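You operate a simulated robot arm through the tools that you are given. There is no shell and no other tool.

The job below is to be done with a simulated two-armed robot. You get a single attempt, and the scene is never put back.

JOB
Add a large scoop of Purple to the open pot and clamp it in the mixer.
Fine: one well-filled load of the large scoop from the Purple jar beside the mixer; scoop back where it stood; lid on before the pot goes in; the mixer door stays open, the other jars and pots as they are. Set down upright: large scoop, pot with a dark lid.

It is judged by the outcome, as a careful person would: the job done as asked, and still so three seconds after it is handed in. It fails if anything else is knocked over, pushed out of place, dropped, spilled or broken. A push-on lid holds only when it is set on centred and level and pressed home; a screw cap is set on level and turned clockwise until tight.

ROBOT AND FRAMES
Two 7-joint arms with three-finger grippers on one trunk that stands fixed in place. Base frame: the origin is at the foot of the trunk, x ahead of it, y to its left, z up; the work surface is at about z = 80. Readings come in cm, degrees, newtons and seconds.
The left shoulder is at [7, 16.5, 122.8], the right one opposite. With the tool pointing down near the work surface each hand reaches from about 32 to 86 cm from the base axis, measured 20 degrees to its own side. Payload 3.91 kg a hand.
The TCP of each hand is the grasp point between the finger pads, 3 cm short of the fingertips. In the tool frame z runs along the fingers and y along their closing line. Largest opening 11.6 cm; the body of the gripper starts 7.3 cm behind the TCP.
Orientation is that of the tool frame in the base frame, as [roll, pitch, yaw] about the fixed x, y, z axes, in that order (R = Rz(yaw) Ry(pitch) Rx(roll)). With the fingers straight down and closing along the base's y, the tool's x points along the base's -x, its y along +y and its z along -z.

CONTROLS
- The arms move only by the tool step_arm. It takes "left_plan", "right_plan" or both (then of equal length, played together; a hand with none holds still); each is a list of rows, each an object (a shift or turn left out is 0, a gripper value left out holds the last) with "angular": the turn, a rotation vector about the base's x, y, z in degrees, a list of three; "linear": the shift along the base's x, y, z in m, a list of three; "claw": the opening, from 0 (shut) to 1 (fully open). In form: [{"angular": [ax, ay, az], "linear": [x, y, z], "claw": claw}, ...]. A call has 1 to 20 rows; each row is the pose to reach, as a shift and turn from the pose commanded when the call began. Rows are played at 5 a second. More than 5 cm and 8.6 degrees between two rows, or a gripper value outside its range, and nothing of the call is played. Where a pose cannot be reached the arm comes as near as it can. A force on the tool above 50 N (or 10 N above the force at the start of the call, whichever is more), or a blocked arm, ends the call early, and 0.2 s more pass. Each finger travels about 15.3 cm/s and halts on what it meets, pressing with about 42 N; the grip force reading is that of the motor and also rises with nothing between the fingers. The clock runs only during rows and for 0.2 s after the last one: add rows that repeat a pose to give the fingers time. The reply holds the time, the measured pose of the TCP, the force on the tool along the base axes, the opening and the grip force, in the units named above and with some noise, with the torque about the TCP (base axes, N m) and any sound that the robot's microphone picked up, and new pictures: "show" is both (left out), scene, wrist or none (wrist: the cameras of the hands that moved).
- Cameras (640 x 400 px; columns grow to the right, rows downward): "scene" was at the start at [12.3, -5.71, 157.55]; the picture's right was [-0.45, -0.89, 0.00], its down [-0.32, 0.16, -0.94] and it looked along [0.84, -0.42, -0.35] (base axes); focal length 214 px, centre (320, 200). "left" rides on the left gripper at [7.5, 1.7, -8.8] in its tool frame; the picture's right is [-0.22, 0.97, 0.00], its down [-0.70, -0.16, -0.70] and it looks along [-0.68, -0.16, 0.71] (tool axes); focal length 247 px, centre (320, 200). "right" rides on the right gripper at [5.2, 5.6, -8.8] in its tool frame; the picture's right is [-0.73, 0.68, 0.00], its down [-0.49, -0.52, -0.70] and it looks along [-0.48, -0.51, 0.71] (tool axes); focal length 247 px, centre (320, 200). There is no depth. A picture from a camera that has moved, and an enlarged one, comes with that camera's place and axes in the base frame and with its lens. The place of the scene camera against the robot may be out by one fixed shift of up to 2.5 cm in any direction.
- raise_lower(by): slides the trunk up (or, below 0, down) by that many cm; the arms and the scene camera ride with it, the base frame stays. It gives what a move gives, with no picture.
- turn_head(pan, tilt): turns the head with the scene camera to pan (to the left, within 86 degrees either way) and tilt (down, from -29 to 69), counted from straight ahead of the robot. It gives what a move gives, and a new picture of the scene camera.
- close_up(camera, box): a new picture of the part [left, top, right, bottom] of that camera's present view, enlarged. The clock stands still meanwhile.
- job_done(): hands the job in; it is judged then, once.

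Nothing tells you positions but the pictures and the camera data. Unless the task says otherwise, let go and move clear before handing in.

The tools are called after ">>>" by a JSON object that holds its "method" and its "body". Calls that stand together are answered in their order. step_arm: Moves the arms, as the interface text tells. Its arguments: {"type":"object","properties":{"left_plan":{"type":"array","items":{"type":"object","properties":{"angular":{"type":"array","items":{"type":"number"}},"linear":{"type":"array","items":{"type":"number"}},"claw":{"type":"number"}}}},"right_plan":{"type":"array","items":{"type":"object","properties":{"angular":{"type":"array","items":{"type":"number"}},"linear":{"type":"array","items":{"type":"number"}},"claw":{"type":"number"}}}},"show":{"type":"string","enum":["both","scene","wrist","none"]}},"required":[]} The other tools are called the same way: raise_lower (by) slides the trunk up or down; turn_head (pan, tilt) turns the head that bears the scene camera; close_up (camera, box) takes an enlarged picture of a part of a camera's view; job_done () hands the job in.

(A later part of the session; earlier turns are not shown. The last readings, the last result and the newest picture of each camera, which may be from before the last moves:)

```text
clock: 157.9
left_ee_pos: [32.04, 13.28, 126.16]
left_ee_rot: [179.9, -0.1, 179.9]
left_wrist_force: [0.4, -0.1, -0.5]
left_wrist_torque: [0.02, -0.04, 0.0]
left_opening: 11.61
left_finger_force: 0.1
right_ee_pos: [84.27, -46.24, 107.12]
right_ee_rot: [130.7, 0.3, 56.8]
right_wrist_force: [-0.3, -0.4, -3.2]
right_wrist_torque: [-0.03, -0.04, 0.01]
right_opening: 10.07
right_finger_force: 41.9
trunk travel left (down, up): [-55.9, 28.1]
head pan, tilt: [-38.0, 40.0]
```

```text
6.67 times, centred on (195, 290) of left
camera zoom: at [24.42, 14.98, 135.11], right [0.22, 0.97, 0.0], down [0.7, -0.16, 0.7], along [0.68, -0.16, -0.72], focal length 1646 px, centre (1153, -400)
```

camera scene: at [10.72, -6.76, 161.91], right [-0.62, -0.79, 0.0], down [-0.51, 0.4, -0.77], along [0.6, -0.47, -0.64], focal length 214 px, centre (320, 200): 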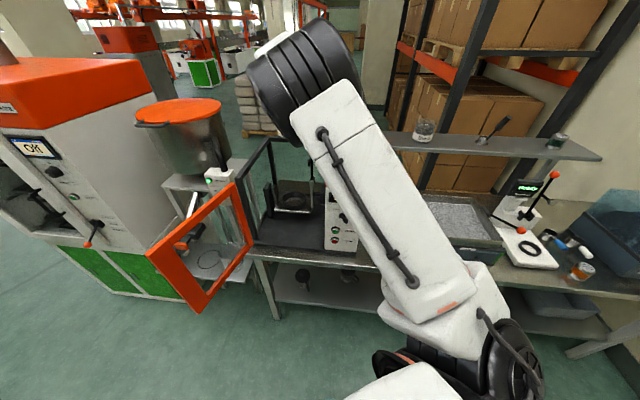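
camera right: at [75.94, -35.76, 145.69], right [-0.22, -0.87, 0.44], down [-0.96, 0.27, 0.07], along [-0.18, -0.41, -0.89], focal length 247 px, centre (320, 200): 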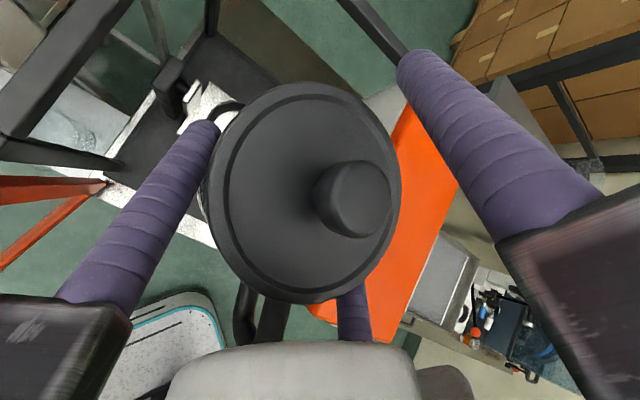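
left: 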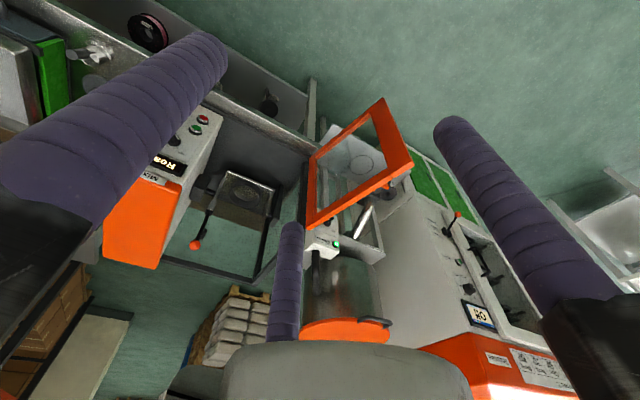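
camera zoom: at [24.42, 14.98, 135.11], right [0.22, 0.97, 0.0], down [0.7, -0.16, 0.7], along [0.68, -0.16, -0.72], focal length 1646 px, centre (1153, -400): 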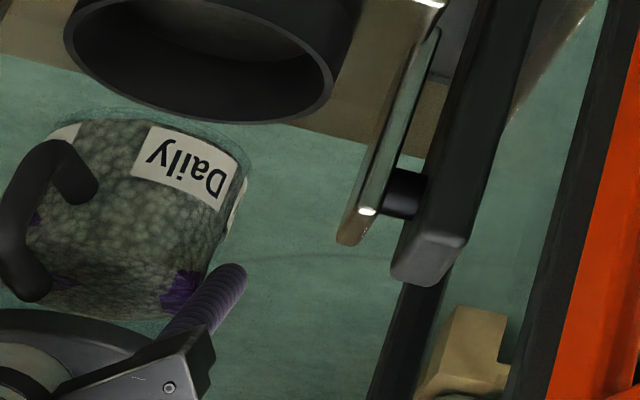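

The left camera gives a sharp view. I lower another 3.5 cm so the pot's base is just above the ring and compare the circles directly.

>>> {"method": "raise_lower", "body": {"by": -3.5}}

>>> {"method": "close_up", "body": {"camera": "left", "box": [140, 235, 240, 305]}}

>>> {"method": "close_up", "body": {"camera": "left", "box": [150, 245, 220, 290]}}

```text
clock: 158.7
left_ee_pos: [31.9, 13.38, 122.84]
left_ee_rot: [179.9, -0.1, 180.0]
left_wrist_force: [-0.6, 0.5, -0.3]
left_wrist_torque: [-0.02, 0.0, -0.03]
left_opening: 11.62
left_finger_force: 0.0
right_ee_pos: [84.25, -46.32, 103.86]
right_ee_rot: [130.9, 0.4, 56.8]
right_wrist_force: [-0.7, 0.6, -3.8]
right_wrist_torque: [-0.02, -0.06, -0.01]
right_opening: 10.07
right_finger_force: 41.2
trunk travel left (down, up): [-52.4, 31.6]
head pan, tilt: [-38.0, 40.0]
```

```text
5.71 times, centred on (190, 270) of left
camera zoom: at [24.4, 14.98, 131.61], right [0.22, 0.97, 0.0], down [0.7, -0.16, 0.7], along [0.68, -0.16, -0.72], focal length 1411 px, centre (1063, -200)
```

zoom: 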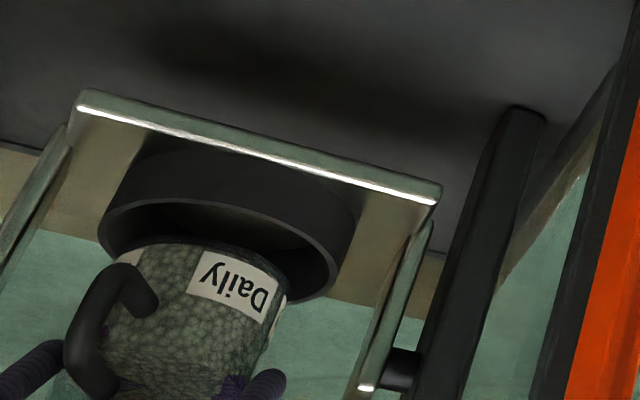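

```text
8.89 times, centred on (185, 268) of left
camera zoom: at [24.4, 14.98, 131.61], right [0.22, 0.97, 0.0], down [0.7, -0.16, 0.7], along [0.68, -0.16, -0.72], focal length 2195 px, centre (1520, -400)
```

zoom: 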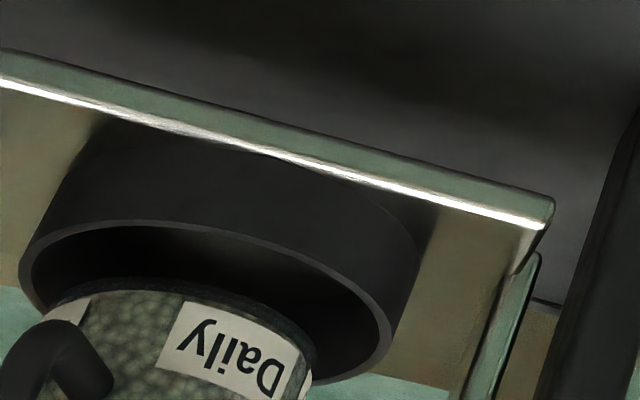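

The ring is clearly wider than the pot, with good clearance, and the pot looks nearly centred sideways. I lower slowly into it.

>>> {"method": "raise_lower", "body": {"by": -1.2}}

>>> {"method": "close_up", "body": {"camera": "left", "box": [150, 245, 220, 290]}}

```text
clock: 159.3
left_ee_pos: [31.99, 13.33, 121.65]
left_ee_rot: [179.9, -0.1, 179.9]
left_wrist_force: [-0.1, -0.1, 0.3]
left_wrist_torque: [-0.02, 0.01, 0.0]
left_opening: 11.61
left_finger_force: 0.2
right_ee_pos: [84.22, -46.31, 102.63]
right_ee_rot: [130.8, 0.3, 56.9]
right_wrist_force: [-0.4, 0.2, -3.7]
right_wrist_torque: [-0.05, -0.05, 0.02]
right_opening: 10.09
right_finger_force: 41.7
trunk travel left (down, up): [-51.2, 32.8]
head pan, tilt: [-38.0, 40.0]
```

```text
8.89 times, centred on (185, 268) of left
camera zoom: at [24.42, 14.98, 130.4], right [0.22, 0.97, 0.0], down [0.7, -0.16, 0.7], along [0.68, -0.16, -0.72], focal length 2195 px, centre (1520, -400)
```

zoom: 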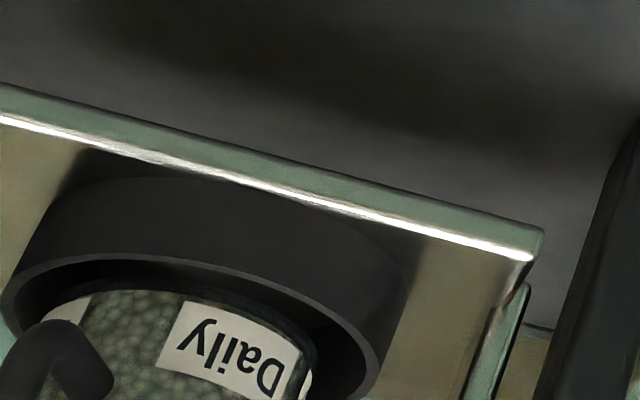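

The base is at the ring's top edge and nearly concentric. I shift 3 mm in y and lower with the arm in small steps until it rests on the plate.

>>> {"method": "step_arm", "body": {"right_plan": [{"linear": [0.0007, 0.003, 0]}, {"linear": [0.0007, 0.003, -0.006]}, {"linear": [0.0007, 0.003, -0.012]}, {"linear": [0.0007, 0.003, -0.018]}, {"linear": [0.0007, 0.003, -0.023]}, {"linear": [0.0007, 0.003, -0.023]}], "show": "none"}}

>>> {"method": "close_up", "body": {"camera": "left", "box": [150, 245, 220, 290]}}

```text
clock: 160.7
left_ee_pos: [31.87, 13.52, 121.62]
left_ee_rot: [-179.9, 0.0, -180.0]
left_wrist_force: [1.0, -0.1, 0.2]
left_wrist_torque: [0.02, -0.01, 0.0]
left_opening: 11.61
left_finger_force: 0.2
right_ee_pos: [84.24, -45.71, 100.46]
right_ee_rot: [130.9, 0.3, 56.7]
right_wrist_force: [-10.2, 10.0, -0.8]
right_wrist_torque: [0.7, 0.69, -0.21]
right_opening: 10.05
right_finger_force: 42.6
trunk travel left (down, up): [-51.2, 32.8]
head pan, tilt: [-38.0, 40.0]
```

```text
8.89 times, centred on (185, 268) of left
camera zoom: at [24.26, 15.16, 130.4], right [0.22, 0.97, 0.0], down [0.7, -0.16, 0.7], along [0.68, -0.16, -0.71], focal length 2195 px, centre (1520, -400)
```

zoom: 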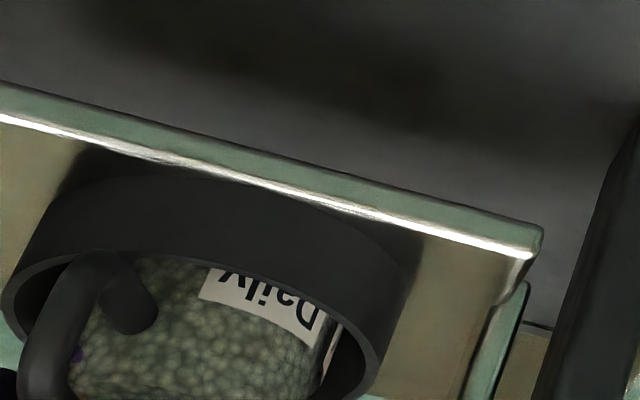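

A side force of about 14 N toward the front shows that the pot touches the rear of the ring. I shift it 3 mm toward the front and check.

>>> {"method": "step_arm", "body": {"right_plan": [{"linear": [-0.001, 0.001, 0.002]}, {"linear": [-0.0022, 0.0021, 0.002]}, {"linear": [-0.0022, 0.0021, 0.0]}], "show": "none"}}

>>> {"method": "close_up", "body": {"camera": "left", "box": [150, 245, 220, 290]}}

```text
clock: 161.5
left_ee_pos: [32.08, 13.31, 121.64]
left_ee_rot: [179.9, -0.1, 180.0]
left_wrist_force: [0.1, -0.6, -0.2]
left_wrist_torque: [-0.02, 0.0, -0.01]
left_opening: 11.62
left_finger_force: 0.1
right_ee_pos: [84.08, -45.73, 100.38]
right_ee_rot: [130.6, 0.3, 56.8]
right_wrist_force: [-0.3, 0.2, -4.2]
right_wrist_torque: [-0.03, -0.02, -0.02]
right_opening: 10.06
right_finger_force: 42.1
trunk travel left (down, up): [-51.2, 32.8]
head pan, tilt: [-38.0, 40.0]
```

```text
8.89 times, centred on (185, 268) of left
camera zoom: at [24.45, 14.98, 130.4], right [0.22, 0.97, 0.0], down [0.7, -0.16, 0.7], along [0.68, -0.16, -0.72], focal length 2195 px, centre (1520, -400)
```

zoom: 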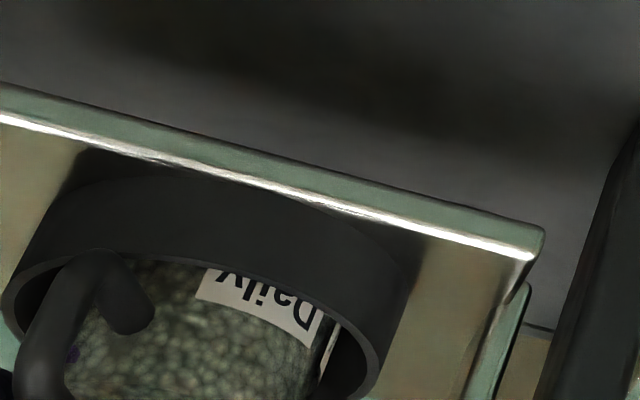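

Free again. I continue lowering gently until the plate carries it.

>>> {"method": "step_arm", "body": {"right_plan": [{"linear": [0, 0, -0.003]}, {"linear": [0, 0, -0.006]}, {"linear": [0, 0, -0.008]}, {"linear": [0, 0, -0.008]}], "show": "none"}}

```text
clock: 162.5
left_ee_pos: [31.66, 13.35, 121.62]
left_ee_rot: [180.0, 0.2, -180.0]
left_wrist_force: [0.1, -0.3, 0.4]
left_wrist_torque: [-0.01, -0.01, 0.01]
left_opening: 11.59
left_finger_force: 0.1
right_ee_pos: [83.92, -45.66, 100.33]
right_ee_rot: [130.1, 0.0, 56.7]
right_wrist_force: [8.3, -8.1, 30.8]
right_wrist_torque: [0.39, -0.02, -0.09]
right_opening: 10.07
right_finger_force: 42.3
trunk travel left (down, up): [-51.2, 32.8]
head pan, tilt: [-38.0, 40.0]
```

It is resting on the seat floor now (31 N at the base). I ease off the pressure and open the fingers.

>>> {"method": "step_arm", "body": {"right_plan": [{"linear": [0, 0, 0.003]}, {"linear": [0, 0, 0.006]}, {"linear": [0, 0, 0.007]}, {"linear": [0, 0, 0.007]}], "show": "none"}}

>>> {"method": "close_up", "body": {"camera": "left", "box": [140, 235, 240, 305]}}

>>> {"method": "close_up", "body": {"camera": "scene", "box": [200, 20, 400, 220]}}

```text
clock: 163.5
left_ee_pos: [31.69, 13.41, 121.64]
left_ee_rot: [-180.0, -0.1, 180.0]
left_wrist_force: [0.3, 0.1, 0.1]
left_wrist_torque: [0.0, 0.0, 0.02]
left_opening: 11.61
left_finger_force: 0.2
right_ee_pos: [83.92, -45.68, 100.41]
right_ee_rot: [130.8, 0.3, 56.9]
right_wrist_force: [-0.6, -1.5, 12.4]
right_wrist_torque: [0.3, -0.3, 0.02]
right_opening: 10.06
right_finger_force: 42.2
trunk travel left (down, up): [-51.2, 32.8]
head pan, tilt: [-38.0, 40.0]
```

```text
5.71 times, centred on (190, 270) of left
camera zoom: at [24.17, 15.11, 130.43], right [0.22, 0.97, 0.0], down [0.7, -0.16, 0.7], along [0.68, -0.16, -0.71], focal length 1411 px, centre (1063, -200)
```

zoom: 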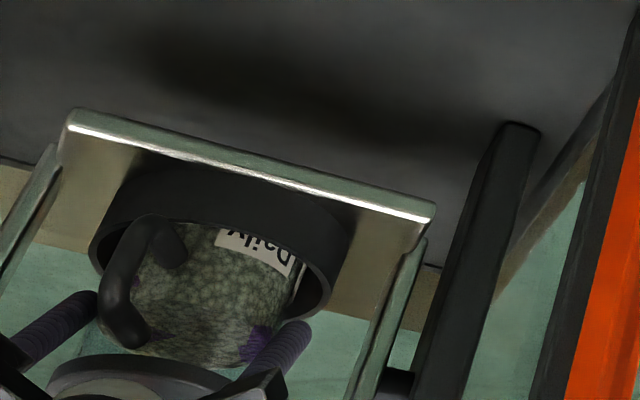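

```text
2.00 times, centred on (300, 120) of scene
camera zoom: at [10.47, -6.65, 129.23], right [-0.62, -0.79, 0.0], down [-0.51, 0.4, -0.77], along [0.6, -0.47, -0.64], focal length 429 px, centre (360, 360)
```

zoom: 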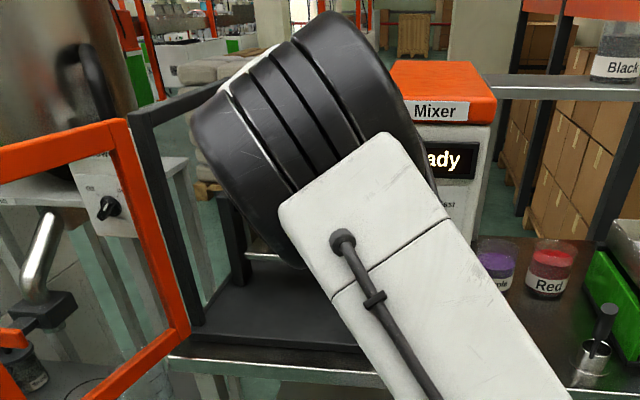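

>>> {"method": "step_arm", "body": {"right_plan": [{"linear": [0, 0, 0.001]}, {"linear": [0, 0, 0.0015]}, {"linear": [0, 0, 0.0015], "claw": 0.86}, {"linear": [0, 0, 0.0015], "claw": 0.9}, {"linear": [0, 0, 0.0015], "claw": 0.94}, {"linear": [0, 0, 0.0015], "claw": 1.0}, {"linear": [0, 0, 0.0015], "claw": 1.0}], "show": "wrist"}}

>>> {"method": "close_up", "body": {"camera": "left", "box": [140, 235, 240, 305]}}

```text
clock: 165.1
left_ee_pos: [31.93, 13.45, 121.63]
left_ee_rot: [179.9, -0.1, 180.0]
left_wrist_force: [0.9, 0.0, 0.6]
left_wrist_torque: [0.0, 0.03, -0.01]
left_opening: 11.61
left_finger_force: 0.2
right_ee_pos: [84.21, -45.72, 100.42]
right_ee_rot: [130.8, 0.2, 56.7]
right_wrist_force: [0.1, 0.2, 0.9]
right_wrist_torque: [-0.02, 0.0, -0.02]
right_opening: 11.6
right_finger_force: 0.1
trunk travel left (down, up): [-51.2, 32.8]
head pan, tilt: [-38.0, 40.0]
camera right: at [84.48, -39.64, 110.44], right [-0.03, -0.85, 0.52], down [-1.0, 0.07, 0.06], along [-0.09, -0.52, -0.85], focal length 247 px, centre (320, 200)
```

right: 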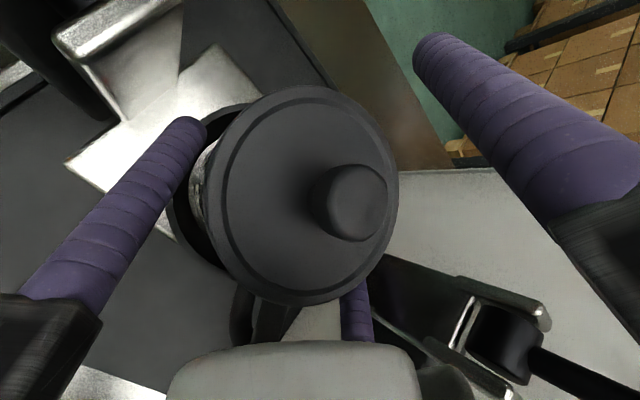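

```text
5.71 times, centred on (190, 270) of left
camera zoom: at [24.4, 15.01, 130.4], right [0.22, 0.97, 0.0], down [0.7, -0.16, 0.7], along [0.68, -0.16, -0.72], focal length 1411 px, centre (1063, -200)
```

zoom: 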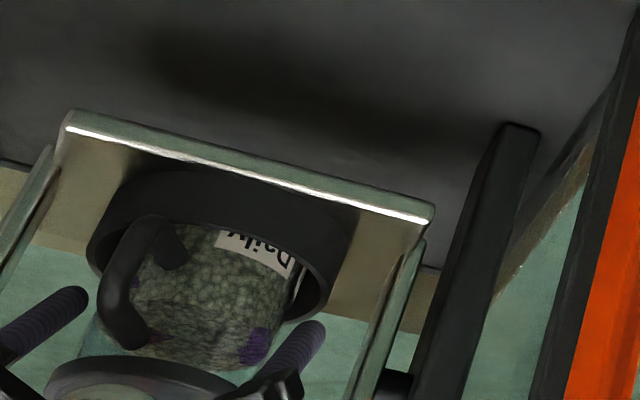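

The pot stands in the ring with its lid on. I retract the hand along its own axis, away from the pot.

>>> {"method": "step_arm", "body": {"right_plan": [{"linear": [-0.013, 0.008, 0.013]}, {"linear": [-0.032, 0.021, 0.033]}, {"linear": [-0.051, 0.033, 0.053]}, {"linear": [-0.07, 0.045, 0.072]}, {"linear": [-0.089, 0.058, 0.092]}, {"linear": [-0.105, 0.07, 0.11]}], "show": "both"}}

>>> {"method": "close_up", "body": {"camera": "left", "box": [120, 220, 260, 320]}}

>>> {"method": "close_up", "body": {"camera": "right", "box": [160, 0, 480, 220]}}

```text
clock: 166.5
left_ee_pos: [31.83, 13.46, 121.58]
left_ee_rot: [-179.9, 0.0, -180.0]
left_wrist_force: [-0.4, -0.7, -0.2]
left_wrist_torque: [0.04, -0.01, -0.02]
left_opening: 11.58
left_finger_force: 0.1
right_ee_pos: [73.39, -40.18, 110.63]
right_ee_rot: [131.8, -0.9, 55.6]
right_wrist_force: [0.0, -0.4, 1.6]
right_wrist_torque: [0.03, 0.02, -0.05]
right_opening: 11.62
right_finger_force: 0.0
trunk travel left (down, up): [-51.2, 32.8]
head pan, tilt: [-38.0, 40.0]
camera scene: at [10.61, -6.73, 129.22], right [-0.62, -0.79, 0.0], down [-0.51, 0.4, -0.77], along [0.6, -0.47, -0.64], focal length 214 px, centre (320, 200)
camera right: at [73.72, -34.49, 120.97], right [-0.04, -0.87, 0.5], down [-0.99, 0.09, 0.07], along [-0.1, -0.49, -0.86], focal length 247 px, centre (320, 200)
```

scene: 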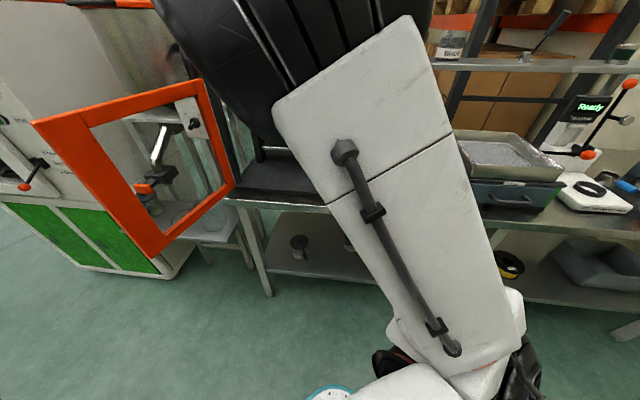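
right: 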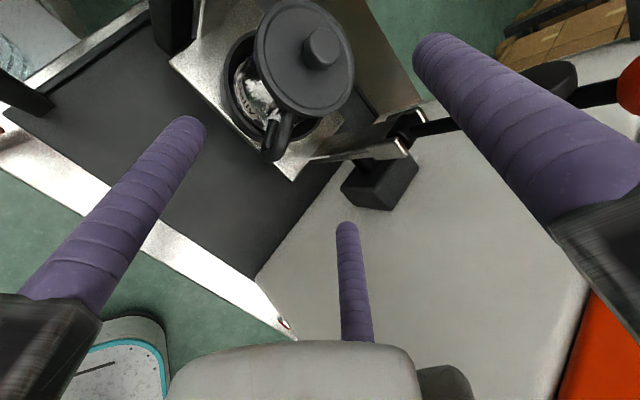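

```text
4.00 times, centred on (190, 270) of left
camera zoom: at [24.31, 15.02, 130.41], right [0.22, 0.97, 0.0], down [0.7, -0.16, 0.7], along [0.68, -0.16, -0.71], focal length 988 px, centre (840, -80)
```

zoom: 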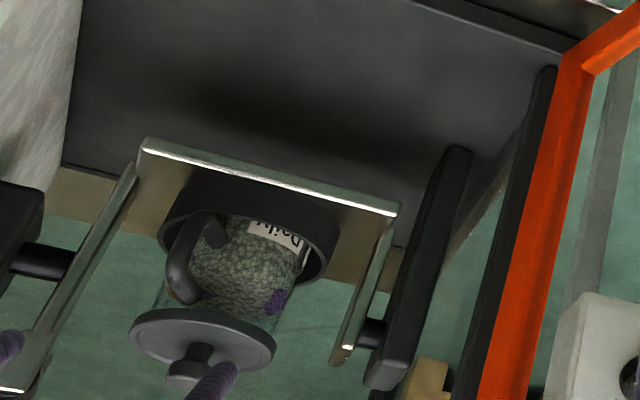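

```text
1.82 times, centred on (320, 110) of right
camera zoom: at [73.72, -34.49, 120.97], right [-0.04, -0.87, 0.5], down [-0.99, 0.09, 0.07], along [-0.1, -0.49, -0.86], focal length 449 px, centre (320, 364)
```

zoom: 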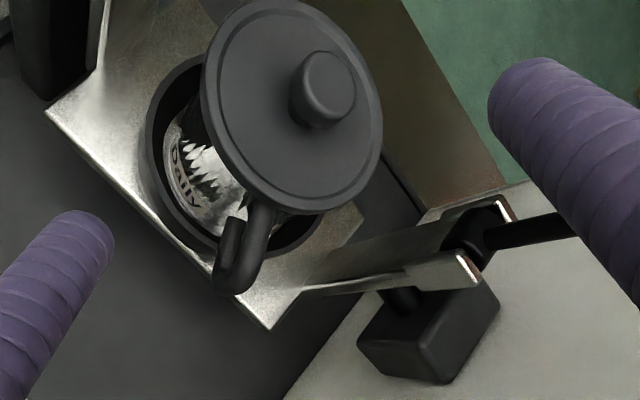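

The pot stands upright and centred in the ring. Next is the clamp lever: I look closely at its pivot, pad and ball from the wrist camera.

>>> {"method": "close_up", "body": {"camera": "right", "box": [320, 20, 640, 220]}}

>>> {"method": "close_up", "body": {"camera": "left", "box": [60, 200, 260, 340]}}

```text
2.00 times, centred on (480, 120) of right
camera zoom: at [73.72, -34.49, 120.97], right [-0.04, -0.87, 0.5], down [-0.99, 0.09, 0.07], along [-0.1, -0.49, -0.86], focal length 494 px, centre (0, 360)
```

zoom: 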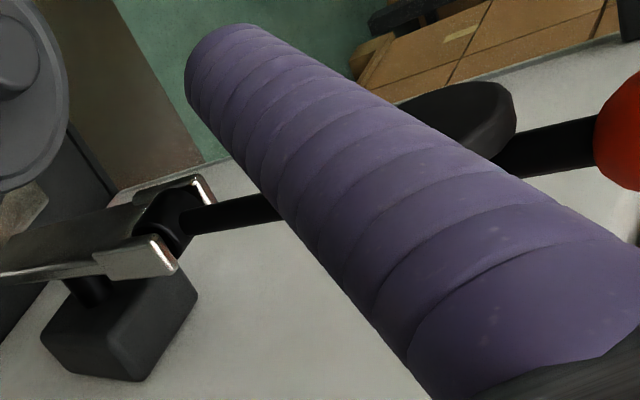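

```text
2.86 times, centred on (160, 270) of left
camera zoom: at [24.31, 15.02, 130.41], right [0.22, 0.97, 0.0], down [0.7, -0.16, 0.7], along [0.68, -0.16, -0.71], focal length 706 px, centre (777, 0)
```

zoom: 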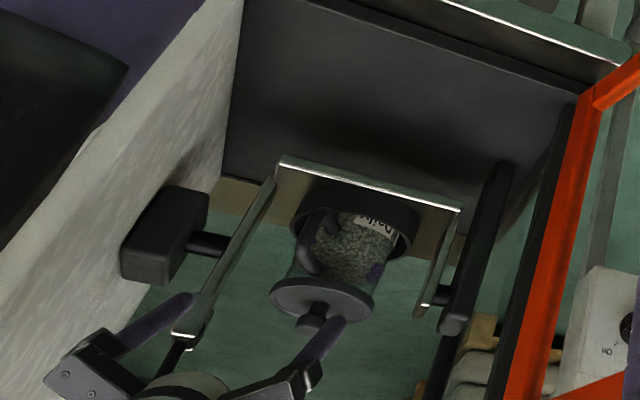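

I now have the lever: pivot near (77.4, -53.4, 105), pad about 9.7 cm and ball about 13 cm above it. I close the fingers (to push with) and take an unobstructed look.

>>> {"method": "step_arm", "body": {"right_plan": [{"claw": 0.5, "linear": [-0.005, 0.003, 0.02]}, {"claw": 0.0, "linear": [-0.01, 0.006, 0.04]}, {"claw": 0.0, "linear": [-0.01, 0.006, 0.06]}, {"claw": 0.0, "linear": [-0.01, 0.006, 0.06]}, {"claw": 0.0, "linear": [-0.01, 0.006, 0.06]}], "show": "both"}}

>>> {"method": "close_up", "body": {"camera": "right", "box": [240, 0, 640, 250]}}

```text
clock: 167.7
left_ee_pos: [32.02, 13.34, 121.57]
left_ee_rot: [179.9, -0.2, -180.0]
left_wrist_force: [-0.4, -0.5, 0.7]
left_wrist_torque: [-0.02, -0.01, -0.01]
left_opening: 11.59
left_finger_force: 0.1
right_ee_pos: [72.4, -38.75, 117.28]
right_ee_rot: [131.3, -0.5, 56.4]
right_wrist_force: [-0.6, -0.2, 0.2]
right_wrist_torque: [0.02, -0.01, 0.0]
right_opening: 0.9
right_finger_force: 42.2
trunk travel left (down, up): [-51.2, 32.8]
head pan, tilt: [-38.0, 40.0]
camera scene: at [10.69, -6.73, 129.22], right [-0.62, -0.79, 0.0], down [-0.51, 0.4, -0.77], along [0.6, -0.47, -0.64], focal length 214 px, centre (320, 200)
camera right: at [72.82, -32.89, 127.39], right [-0.03, -0.86, 0.51], down [-0.99, 0.08, 0.06], along [-0.09, -0.5, -0.86], focal length 247 px, centre (320, 200)
```

scene: 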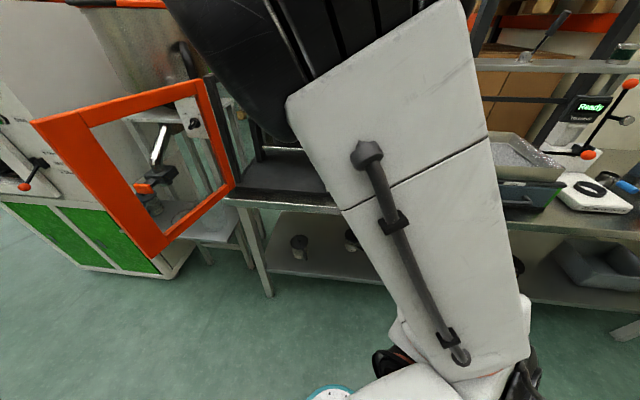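
right: 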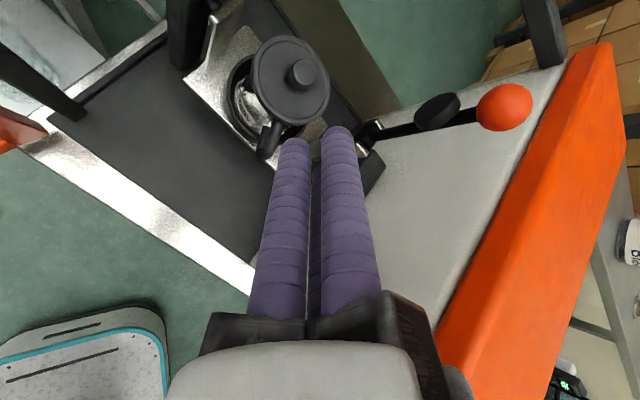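

```text
1.60 times, centred on (440, 125) of right
camera zoom: at [72.82, -32.89, 127.39], right [-0.03, -0.86, 0.51], down [-0.99, 0.08, 0.06], along [-0.09, -0.5, -0.86], focal length 395 px, centre (128, 320)
```

zoom: 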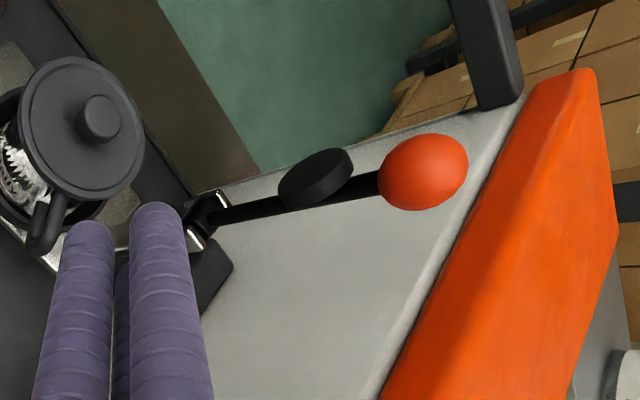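

The lever is vertical at about (77, -51.7), pivot z≈105.5, ball z≈119, with the housing only 6 cm to its right; a vertical tool will clear the housing best. I back out, raise the trunk again and turn the tool to point down.

>>> {"method": "step_arm", "body": {"right_plan": [{"linear": [-0.02, 0.018, 0.015]}, {"linear": [-0.045, 0.042, 0.03]}, {"linear": [-0.07, 0.066, 0.04]}, {"linear": [-0.09, 0.085, 0.05]}], "show": "none"}}

>>> {"method": "raise_lower", "body": {"by": 16}}

>>> {"method": "raise_lower", "body": {"by": 16}}

>>> {"method": "close_up", "body": {"camera": "scene", "box": [200, 60, 440, 260]}}

```text
clock: 168.7
left_ee_pos: [31.89, 13.2, 121.55]
left_ee_rot: [179.9, 0.0, 179.9]
left_wrist_force: [-0.2, 0.1, 0.1]
left_wrist_torque: [-0.01, -0.03, 0.01]
left_opening: 11.62
left_finger_force: 0.0
right_ee_pos: [67.34, -33.61, 121.78]
right_ee_rot: [132.8, -1.8, 55.6]
right_wrist_force: [-0.2, 0.0, 0.3]
right_wrist_torque: [0.01, 0.0, 0.0]
right_opening: 0.91
right_finger_force: 41.8
right hand out of reach, approached as far as the arm can: row 3, 4
trunk travel left (down, up): [-51.2, 32.8]
head pan, tilt: [-38.0, 40.0]
```

```text
clock: 170.5
left_ee_pos: [31.98, 13.33, 137.75]
left_ee_rot: [-180.0, -0.1, -179.9]
left_wrist_force: [0.3, 0.9, 0.6]
left_wrist_torque: [-0.02, 0.02, -0.01]
left_opening: 11.62
left_finger_force: 0.0
right_ee_pos: [67.22, -33.16, 138.31]
right_ee_rot: [132.4, -2.1, 56.2]
right_wrist_force: [0.0, 0.2, 0.1]
right_wrist_torque: [0.0, 0.02, -0.02]
right_opening: 0.89
right_finger_force: 42.2
trunk travel left (down, up): [-67.2, 16.8]
head pan, tilt: [-38.0, 40.0]
```

```text
clock: 172.3
left_ee_pos: [32.06, 13.43, 153.6]
left_ee_rot: [-180.0, -0.1, 179.9]
left_wrist_force: [-0.4, 1.1, 0.8]
left_wrist_torque: [-0.01, -0.02, 0.01]
left_opening: 11.63
left_finger_force: 0.1
right_ee_pos: [67.16, -33.1, 154.3]
right_ee_rot: [132.4, -2.1, 56.3]
right_wrist_force: [-0.9, -1.5, 0.0]
right_wrist_torque: [0.0, -0.03, 0.01]
right_opening: 0.89
right_finger_force: 42.3
trunk travel left (down, up): [-83.2, 0.8]
head pan, tilt: [-38.0, 40.0]
```

```text
2.00 times, centred on (320, 160) of scene
camera zoom: at [10.7, -6.74, 161.21], right [-0.62, -0.79, 0.0], down [-0.51, 0.4, -0.77], along [0.6, -0.47, -0.64], focal length 429 px, centre (320, 280)
```

zoom: 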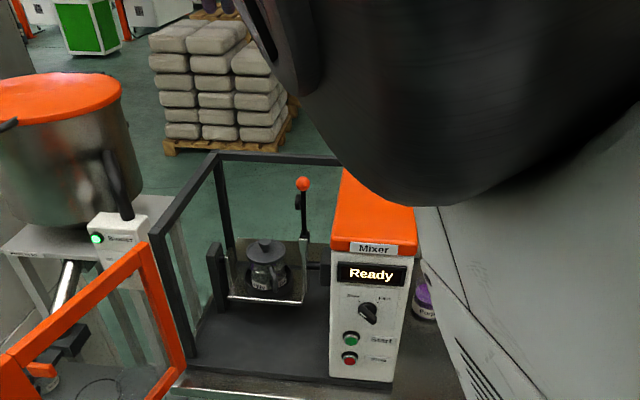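

>>> {"method": "close_up", "body": {"camera": "scene", "box": [265, 130, 345, 220]}}

```text
4.44 times, centred on (305, 175) of scene
camera zoom: at [10.7, -6.74, 161.21], right [-0.62, -0.79, 0.0], down [-0.51, 0.4, -0.77], along [0.6, -0.47, -0.64], focal length 953 px, centre (387, 311)
```

zoom: 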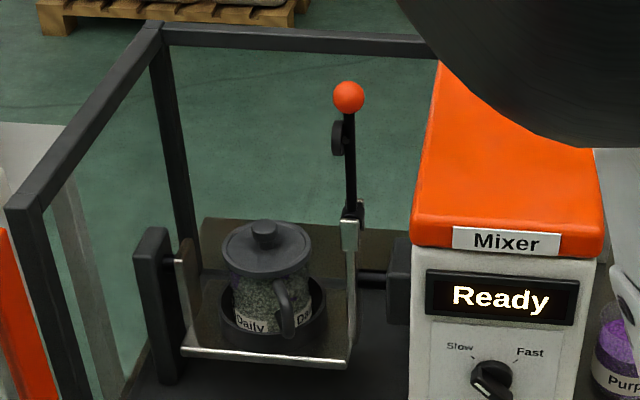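

The pot sits neatly in the seat and the lever is clear. I pitch the tool down to about 20° from vertical here in free space.

>>> {"method": "step_arm", "body": {"right_plan": [{"angular": [3.9, 5.8, 0]}, {"angular": [7.8, 11.6, 0]}, {"angular": [11.7, 17.5, 0]}, {"angular": [15.5, 23.3, 0]}], "show": "scene"}}

```text
clock: 173.3
left_ee_pos: [32.03, 13.18, 153.6]
left_ee_rot: [179.9, -0.2, 180.0]
left_wrist_force: [0.8, -1.4, -0.7]
left_wrist_torque: [0.03, 0.06, -0.03]
left_opening: 11.58
left_finger_force: 0.1
right_ee_pos: [67.4, -31.39, 154.57]
right_ee_rot: [159.0, 0.1, 56.8]
right_wrist_force: [0.5, -0.3, -0.7]
right_wrist_torque: [0.03, 0.01, 0.03]
right_opening: 0.92
right_finger_force: 41.8
trunk travel left (down, up): [-83.2, 0.8]
head pan, tilt: [-38.0, 40.0]
camera scene: at [10.85, -6.84, 161.2], right [-0.62, -0.79, 0.0], down [-0.51, 0.4, -0.77], along [0.6, -0.47, -0.64], focal length 214 px, centre (320, 200)
```

scene: 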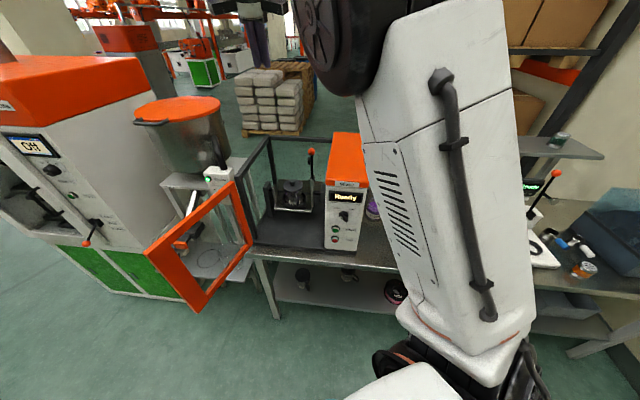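

>>> {"method": "step_arm", "body": {"right_plan": [{"linear": [0.011, -0.039, -0.02]}, {"linear": [0.022, -0.078, -0.04]}, {"linear": [0.033, -0.118, -0.06]}, {"linear": [0.044, -0.158, -0.08]}, {"linear": [0.054, -0.198, -0.1]}, {"linear": [0.063, -0.23, -0.126]}, {"linear": [0.063, -0.23, -0.126]}], "show": "both"}}

>>> {"method": "close_up", "body": {"camera": "right", "box": [160, 40, 480, 240]}}

>>> {"method": "close_up", "body": {"camera": "left", "box": [60, 160, 260, 300]}}

```text
clock: 174.9
left_ee_pos: [31.87, 13.4, 153.66]
left_ee_rot: [-179.9, 0.1, 179.9]
left_wrist_force: [0.3, 0.2, -0.3]
left_wrist_torque: [0.03, 0.0, -0.03]
left_opening: 11.58
left_finger_force: 0.1
right_ee_pos: [73.47, -54.22, 142.06]
right_ee_rot: [158.7, 0.1, 56.9]
right_wrist_force: [-0.3, 0.6, -0.2]
right_wrist_torque: [-0.04, -0.04, 0.02]
right_opening: 0.91
right_finger_force: 41.8
trunk travel left (down, up): [-83.2, 0.8]
head pan, tilt: [-38.0, 40.0]
camera scene: at [10.61, -6.62, 161.23], right [-0.62, -0.79, 0.0], down [-0.51, 0.4, -0.77], along [0.6, -0.47, -0.64], focal length 214 px, centre (320, 200)
camera right: at [78.04, -50.97, 152.44], right [0.13, -0.96, 0.25], down [-0.89, 0.0, 0.46], along [-0.44, -0.28, -0.85], focal length 247 px, centre (320, 200)
```

scene: 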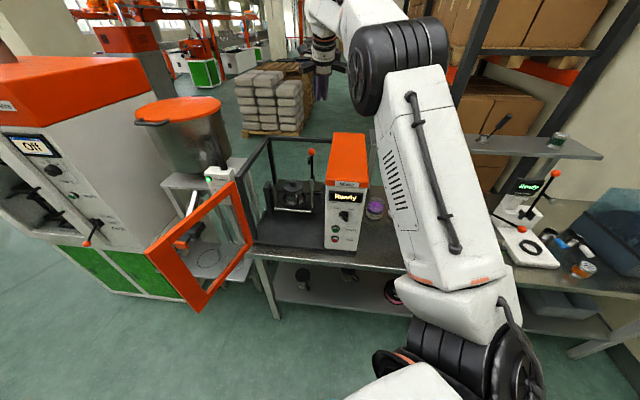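
right: 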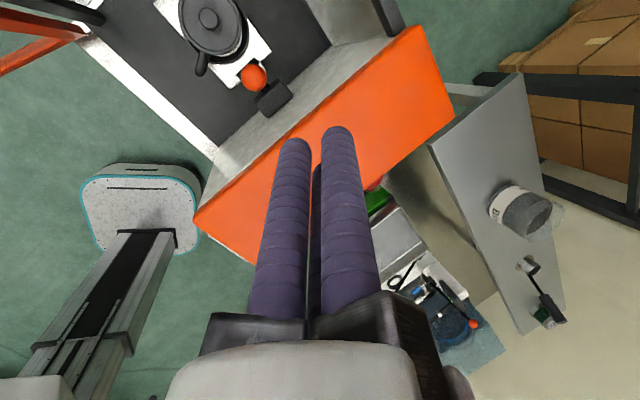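

```text
2.00 times, centred on (320, 140) of right
camera zoom: at [78.04, -50.97, 152.44], right [0.13, -0.96, 0.25], down [-0.89, 0.0, 0.46], along [-0.44, -0.28, -0.85], focal length 494 px, centre (320, 320)
```

zoom: 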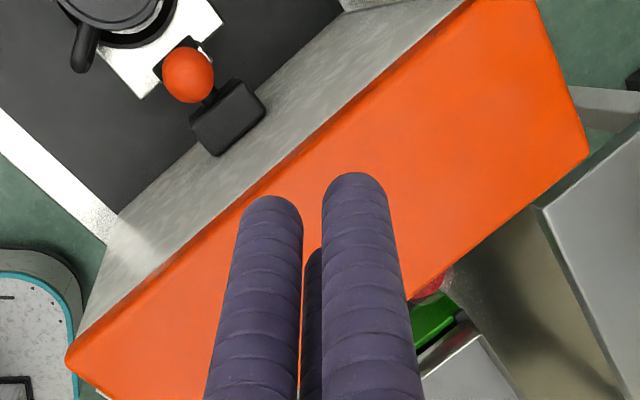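

```text
2.86 times, centred on (160, 230) of left
camera zoom: at [24.31, 15.14, 162.41], right [0.22, 0.97, 0.0], down [0.7, -0.16, 0.7], along [0.68, -0.16, -0.71], focal length 706 px, centre (777, 114)
```

zoom: 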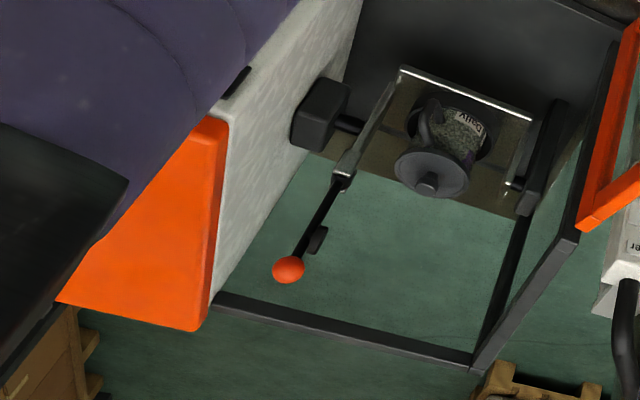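

The gap between ball and housing is about 6 cm. I lower the closed fingers into it, first partway for a check.

>>> {"method": "step_arm", "body": {"right_plan": [{"linear": [0, 0, -0.04]}, {"linear": [0, 0, -0.08]}, {"linear": [0, 0, -0.12]}, {"linear": [0, 0, -0.155]}, {"linear": [0, 0, -0.155]}], "show": "wrist"}}

>>> {"method": "close_up", "body": {"camera": "right", "box": [160, 0, 480, 200]}}

>>> {"method": "close_up", "body": {"camera": "scene", "box": [265, 100, 365, 220]}}

```text
clock: 176.1
left_ee_pos: [31.72, 13.29, 153.67]
left_ee_rot: [179.9, -0.1, -179.9]
left_wrist_force: [-0.6, -0.5, -0.1]
left_wrist_torque: [0.0, -0.02, -0.02]
left_opening: 11.61
left_finger_force: 0.1
right_ee_pos: [73.69, -54.29, 126.4]
right_ee_rot: [158.6, 0.1, 56.8]
right_wrist_force: [0.2, 0.1, 1.1]
right_wrist_torque: [0.0, -0.01, -0.01]
right_opening: 0.89
right_finger_force: 41.7
trunk travel left (down, up): [-83.2, 0.8]
head pan, tilt: [-38.0, 40.0]
camera right: at [78.21, -51.02, 136.65], right [0.13, -0.96, 0.25], down [-0.89, 0.0, 0.46], along [-0.44, -0.28, -0.85], focal length 247 px, centre (320, 200)
```

right: 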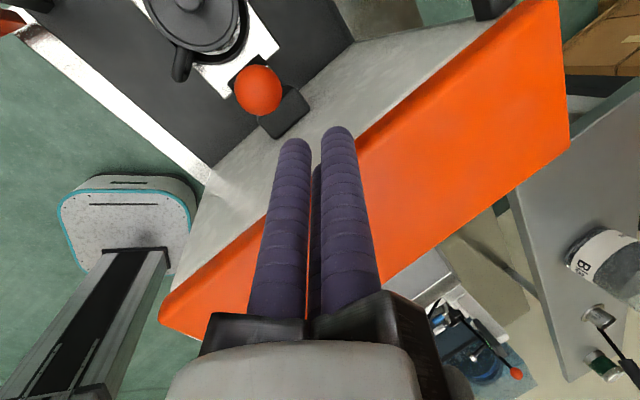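

```text
2.00 times, centred on (320, 100) of right
camera zoom: at [78.21, -51.02, 136.65], right [0.13, -0.96, 0.25], down [-0.89, 0.0, 0.46], along [-0.44, -0.28, -0.85], focal length 494 px, centre (320, 400)
```

zoom: 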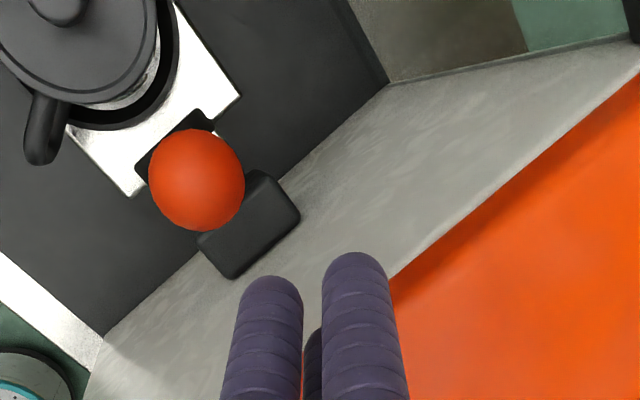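

```text
3.33 times, centred on (315, 160) of scene
camera zoom: at [10.66, -6.73, 161.22], right [-0.62, -0.79, 0.0], down [-0.51, 0.4, -0.77], along [0.6, -0.47, -0.64], focal length 715 px, centre (337, 333)
```

zoom: 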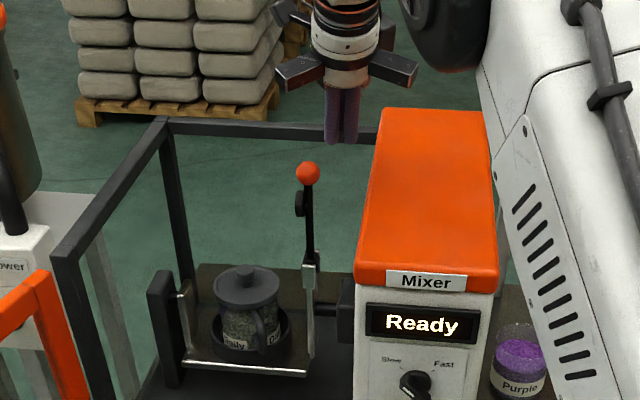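

>>> {"method": "step_arm", "body": {"right_plan": [{"linear": [-0.0028, -0.0029, -0.02]}, {"linear": [-0.0028, -0.0029, -0.04]}, {"linear": [-0.0028, -0.0029, -0.06]}, {"linear": [-0.0028, -0.0029, -0.06]}], "show": "wrist"}}

>>> {"method": "close_up", "body": {"camera": "right", "box": [160, 0, 480, 200]}}

>>> {"method": "close_up", "body": {"camera": "scene", "box": [265, 100, 365, 220]}}

```text
clock: 177.1
left_ee_pos: [31.95, 13.34, 153.66]
left_ee_rot: [179.9, -0.1, -179.9]
left_wrist_force: [-0.5, -0.1, -0.1]
left_wrist_torque: [-0.02, 0.0, 0.03]
left_opening: 11.62
left_finger_force: 0.1
right_ee_pos: [73.38, -54.49, 120.59]
right_ee_rot: [158.8, 0.1, 56.9]
right_wrist_force: [0.5, 0.5, 0.1]
right_wrist_torque: [0.03, -0.01, 0.02]
right_opening: 0.9
right_finger_force: 41.4
trunk travel left (down, up): [-83.2, 0.8]
head pan, tilt: [-38.0, 40.0]
camera right: at [77.92, -51.3, 130.93], right [0.13, -0.96, 0.25], down [-0.89, 0.0, 0.46], along [-0.45, -0.28, -0.85], focal length 247 px, centre (320, 200)
```

right: 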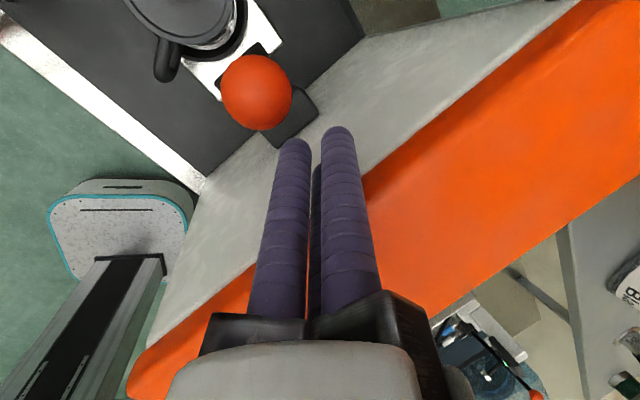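

```text
2.00 times, centred on (320, 100) of right
camera zoom: at [77.92, -51.3, 130.93], right [0.13, -0.96, 0.25], down [-0.89, 0.0, 0.46], along [-0.45, -0.28, -0.85], focal length 494 px, centre (320, 400)
```

zoom: 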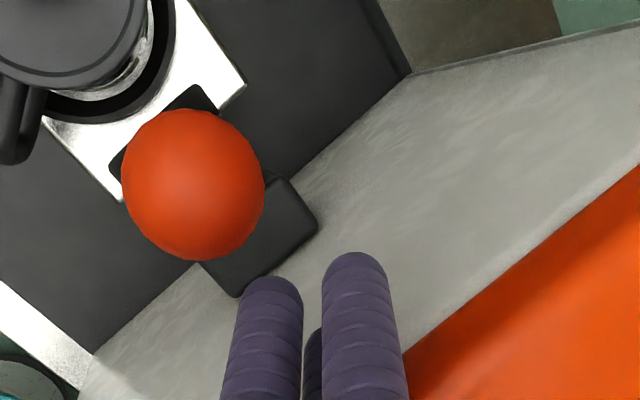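

```text
3.33 times, centred on (315, 160) of scene
camera zoom: at [10.7, -6.76, 161.21], right [-0.62, -0.79, 0.0], down [-0.51, 0.4, -0.77], along [0.6, -0.47, -0.64], focal length 715 px, centre (337, 333)
```

zoom: 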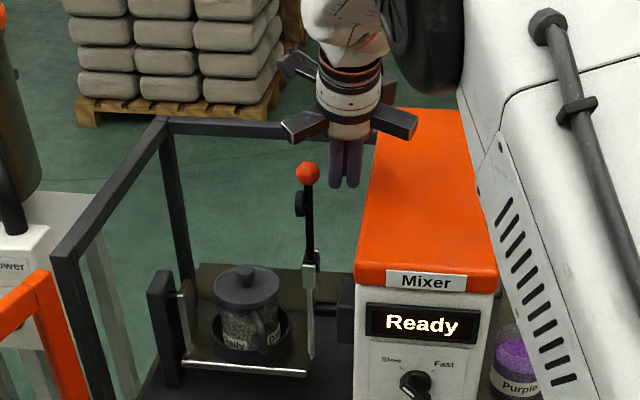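

The fingers stand to the right of the ball, touching nothing. I push the lever leftwards along its arc, the first 30°.

>>> {"method": "step_arm", "body": {"right_plan": [{"linear": [0.0062, 0.0065, 0.001]}, {"linear": [0.0187, 0.0197, 0.0035]}, {"linear": [0.0315, 0.0331, 0.0047]}, {"linear": [0.0442, 0.0465, 0.0034]}, {"linear": [0.0567, 0.0597, -0.0004]}], "show": "wrist"}}

>>> {"method": "close_up", "body": {"camera": "scene", "box": [265, 100, 365, 220]}}

```text
clock: 178.3
left_ee_pos: [32.07, 13.31, 153.61]
left_ee_rot: [-180.0, 0.0, -179.9]
left_wrist_force: [0.5, -0.3, 0.2]
left_wrist_torque: [-0.01, 0.02, -0.01]
left_opening: 11.59
left_finger_force: 0.1
right_ee_pos: [79.09, -48.54, 120.5]
right_ee_rot: [158.8, 0.1, 56.8]
right_wrist_force: [0.2, 0.5, -0.5]
right_wrist_torque: [0.01, 0.01, 0.01]
right_opening: 0.91
right_finger_force: 41.3
trunk travel left (down, up): [-83.2, 0.8]
head pan, tilt: [-38.0, 40.0]
camera right: at [83.61, -45.35, 130.81], right [0.13, -0.96, 0.25], down [-0.89, 0.0, 0.46], along [-0.45, -0.28, -0.85], focal length 247 px, centre (320, 200)
```

right: 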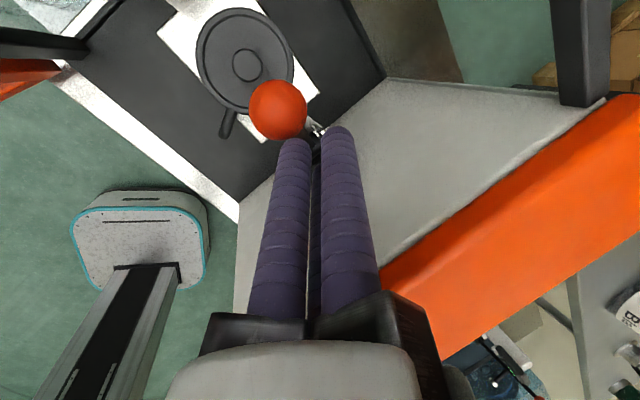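

```text
3.33 times, centred on (315, 160) of scene
camera zoom: at [10.77, -6.71, 161.21], right [-0.62, -0.79, 0.0], down [-0.51, 0.4, -0.77], along [0.6, -0.47, -0.64], focal length 715 px, centre (337, 333)
```

zoom: 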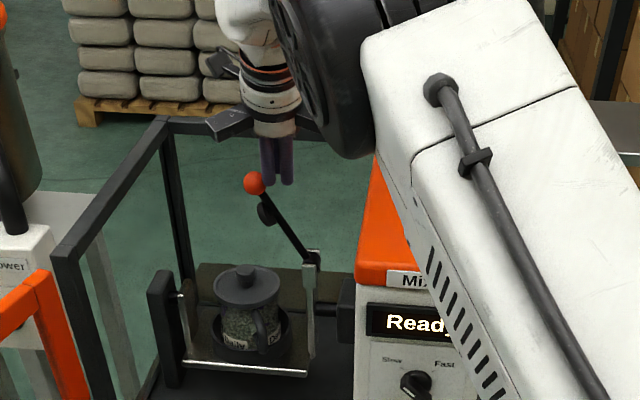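

The lever follows nicely. I continue along the arc to about 75°.

>>> {"method": "step_arm", "body": {"right_plan": [{"linear": [0.0121, 0.0127, -0.006]}, {"linear": [0.0235, 0.0247, -0.0146]}, {"linear": [0.0341, 0.0359, -0.0246]}, {"linear": [0.0436, 0.0459, -0.0366]}, {"linear": [0.052, 0.0547, -0.0506]}, {"linear": [0.059, 0.0621, -0.0666]}], "show": "wrist"}}

>>> {"method": "close_up", "body": {"camera": "scene", "box": [255, 100, 355, 220]}}

```text
clock: 179.7
left_ee_pos: [31.93, 13.33, 153.54]
left_ee_rot: [179.8, -0.2, -180.0]
left_wrist_force: [1.1, 0.2, 0.6]
left_wrist_torque: [-0.01, -0.01, -0.02]
left_opening: 11.58
left_finger_force: 0.0
right_ee_pos: [85.06, -42.49, 113.87]
right_ee_rot: [158.9, 0.1, 56.9]
right_wrist_force: [0.5, 0.1, -0.1]
right_wrist_torque: [0.01, 0.03, -0.01]
right_opening: 0.92
right_finger_force: 42.0
trunk travel left (down, up): [-83.2, 0.8]
head pan, tilt: [-38.0, 40.0]
camera right: at [89.55, -39.18, 124.17], right [0.13, -0.96, 0.25], down [-0.89, 0.0, 0.46], along [-0.45, -0.28, -0.85], focal length 247 px, centre (320, 200)
```

right: 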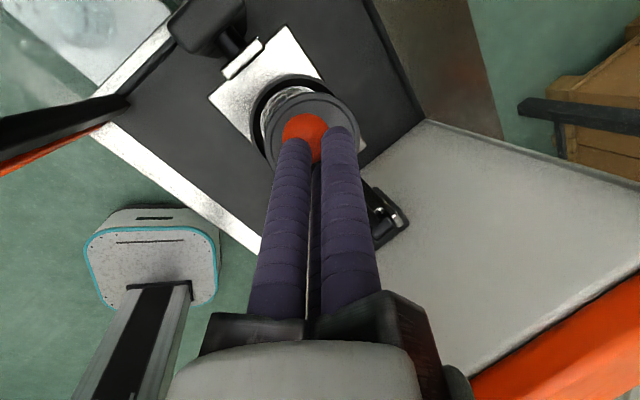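

```text
3.33 times, centred on (305, 160) of scene
camera zoom: at [10.78, -6.76, 161.21], right [-0.62, -0.79, 0.0], down [-0.51, 0.4, -0.77], along [0.6, -0.47, -0.64], focal length 715 px, centre (370, 333)
```

zoom: 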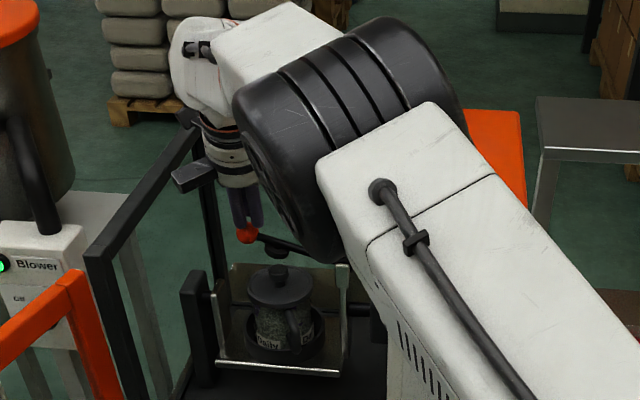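

The pad is now above the lid's knob with the fingers on top of the ball. I press it down onto the lid in small steps.

>>> {"method": "step_arm", "body": {"right_plan": [{"linear": [0.003, 0.0032, -0.009]}, {"linear": [0.0055, 0.0058, -0.016]}, {"linear": [0.0075, 0.008, -0.023]}, {"linear": [0.009, 0.0095, -0.03]}, {"linear": [0.009, 0.0095, -0.03]}], "show": "wrist"}}

>>> {"method": "close_up", "body": {"camera": "scene", "box": [255, 100, 355, 220]}}

```text
clock: 180.9
left_ee_pos: [31.97, 13.18, 153.6]
left_ee_rot: [179.9, -0.1, -180.0]
left_wrist_force: [0.8, -0.6, -0.1]
left_wrist_torque: [0.04, -0.01, 0.01]
left_opening: 11.62
left_finger_force: 0.0
right_ee_pos: [85.78, -41.3, 110.86]
right_ee_rot: [158.8, 0.1, 56.9]
right_wrist_force: [0.2, 0.2, 0.4]
right_wrist_torque: [0.03, 0.04, 0.01]
right_opening: 0.88
right_finger_force: 41.6
trunk travel left (down, up): [-83.2, 0.8]
head pan, tilt: [-38.0, 40.0]
camera right: at [90.33, -38.15, 121.15], right [0.13, -0.96, 0.25], down [-0.89, 0.0, 0.46], along [-0.45, -0.28, -0.85], focal length 247 px, centre (320, 200)
```

right: 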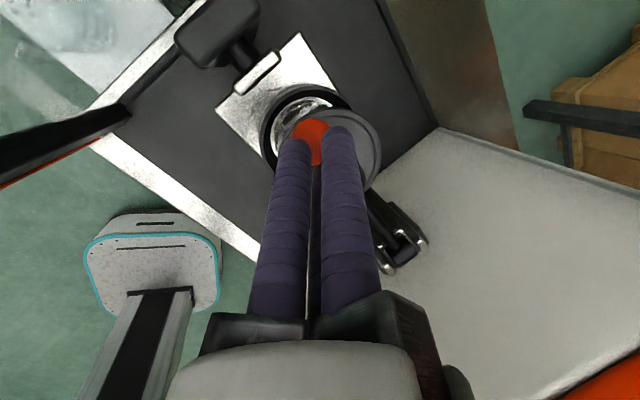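

```text
3.33 times, centred on (305, 160) of scene
camera zoom: at [10.71, -6.75, 161.21], right [-0.62, -0.79, 0.0], down [-0.51, 0.4, -0.77], along [0.6, -0.47, -0.64], focal length 715 px, centre (370, 333)
```

zoom: 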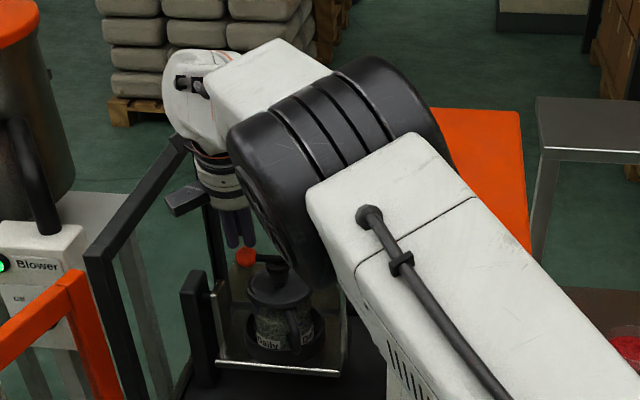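

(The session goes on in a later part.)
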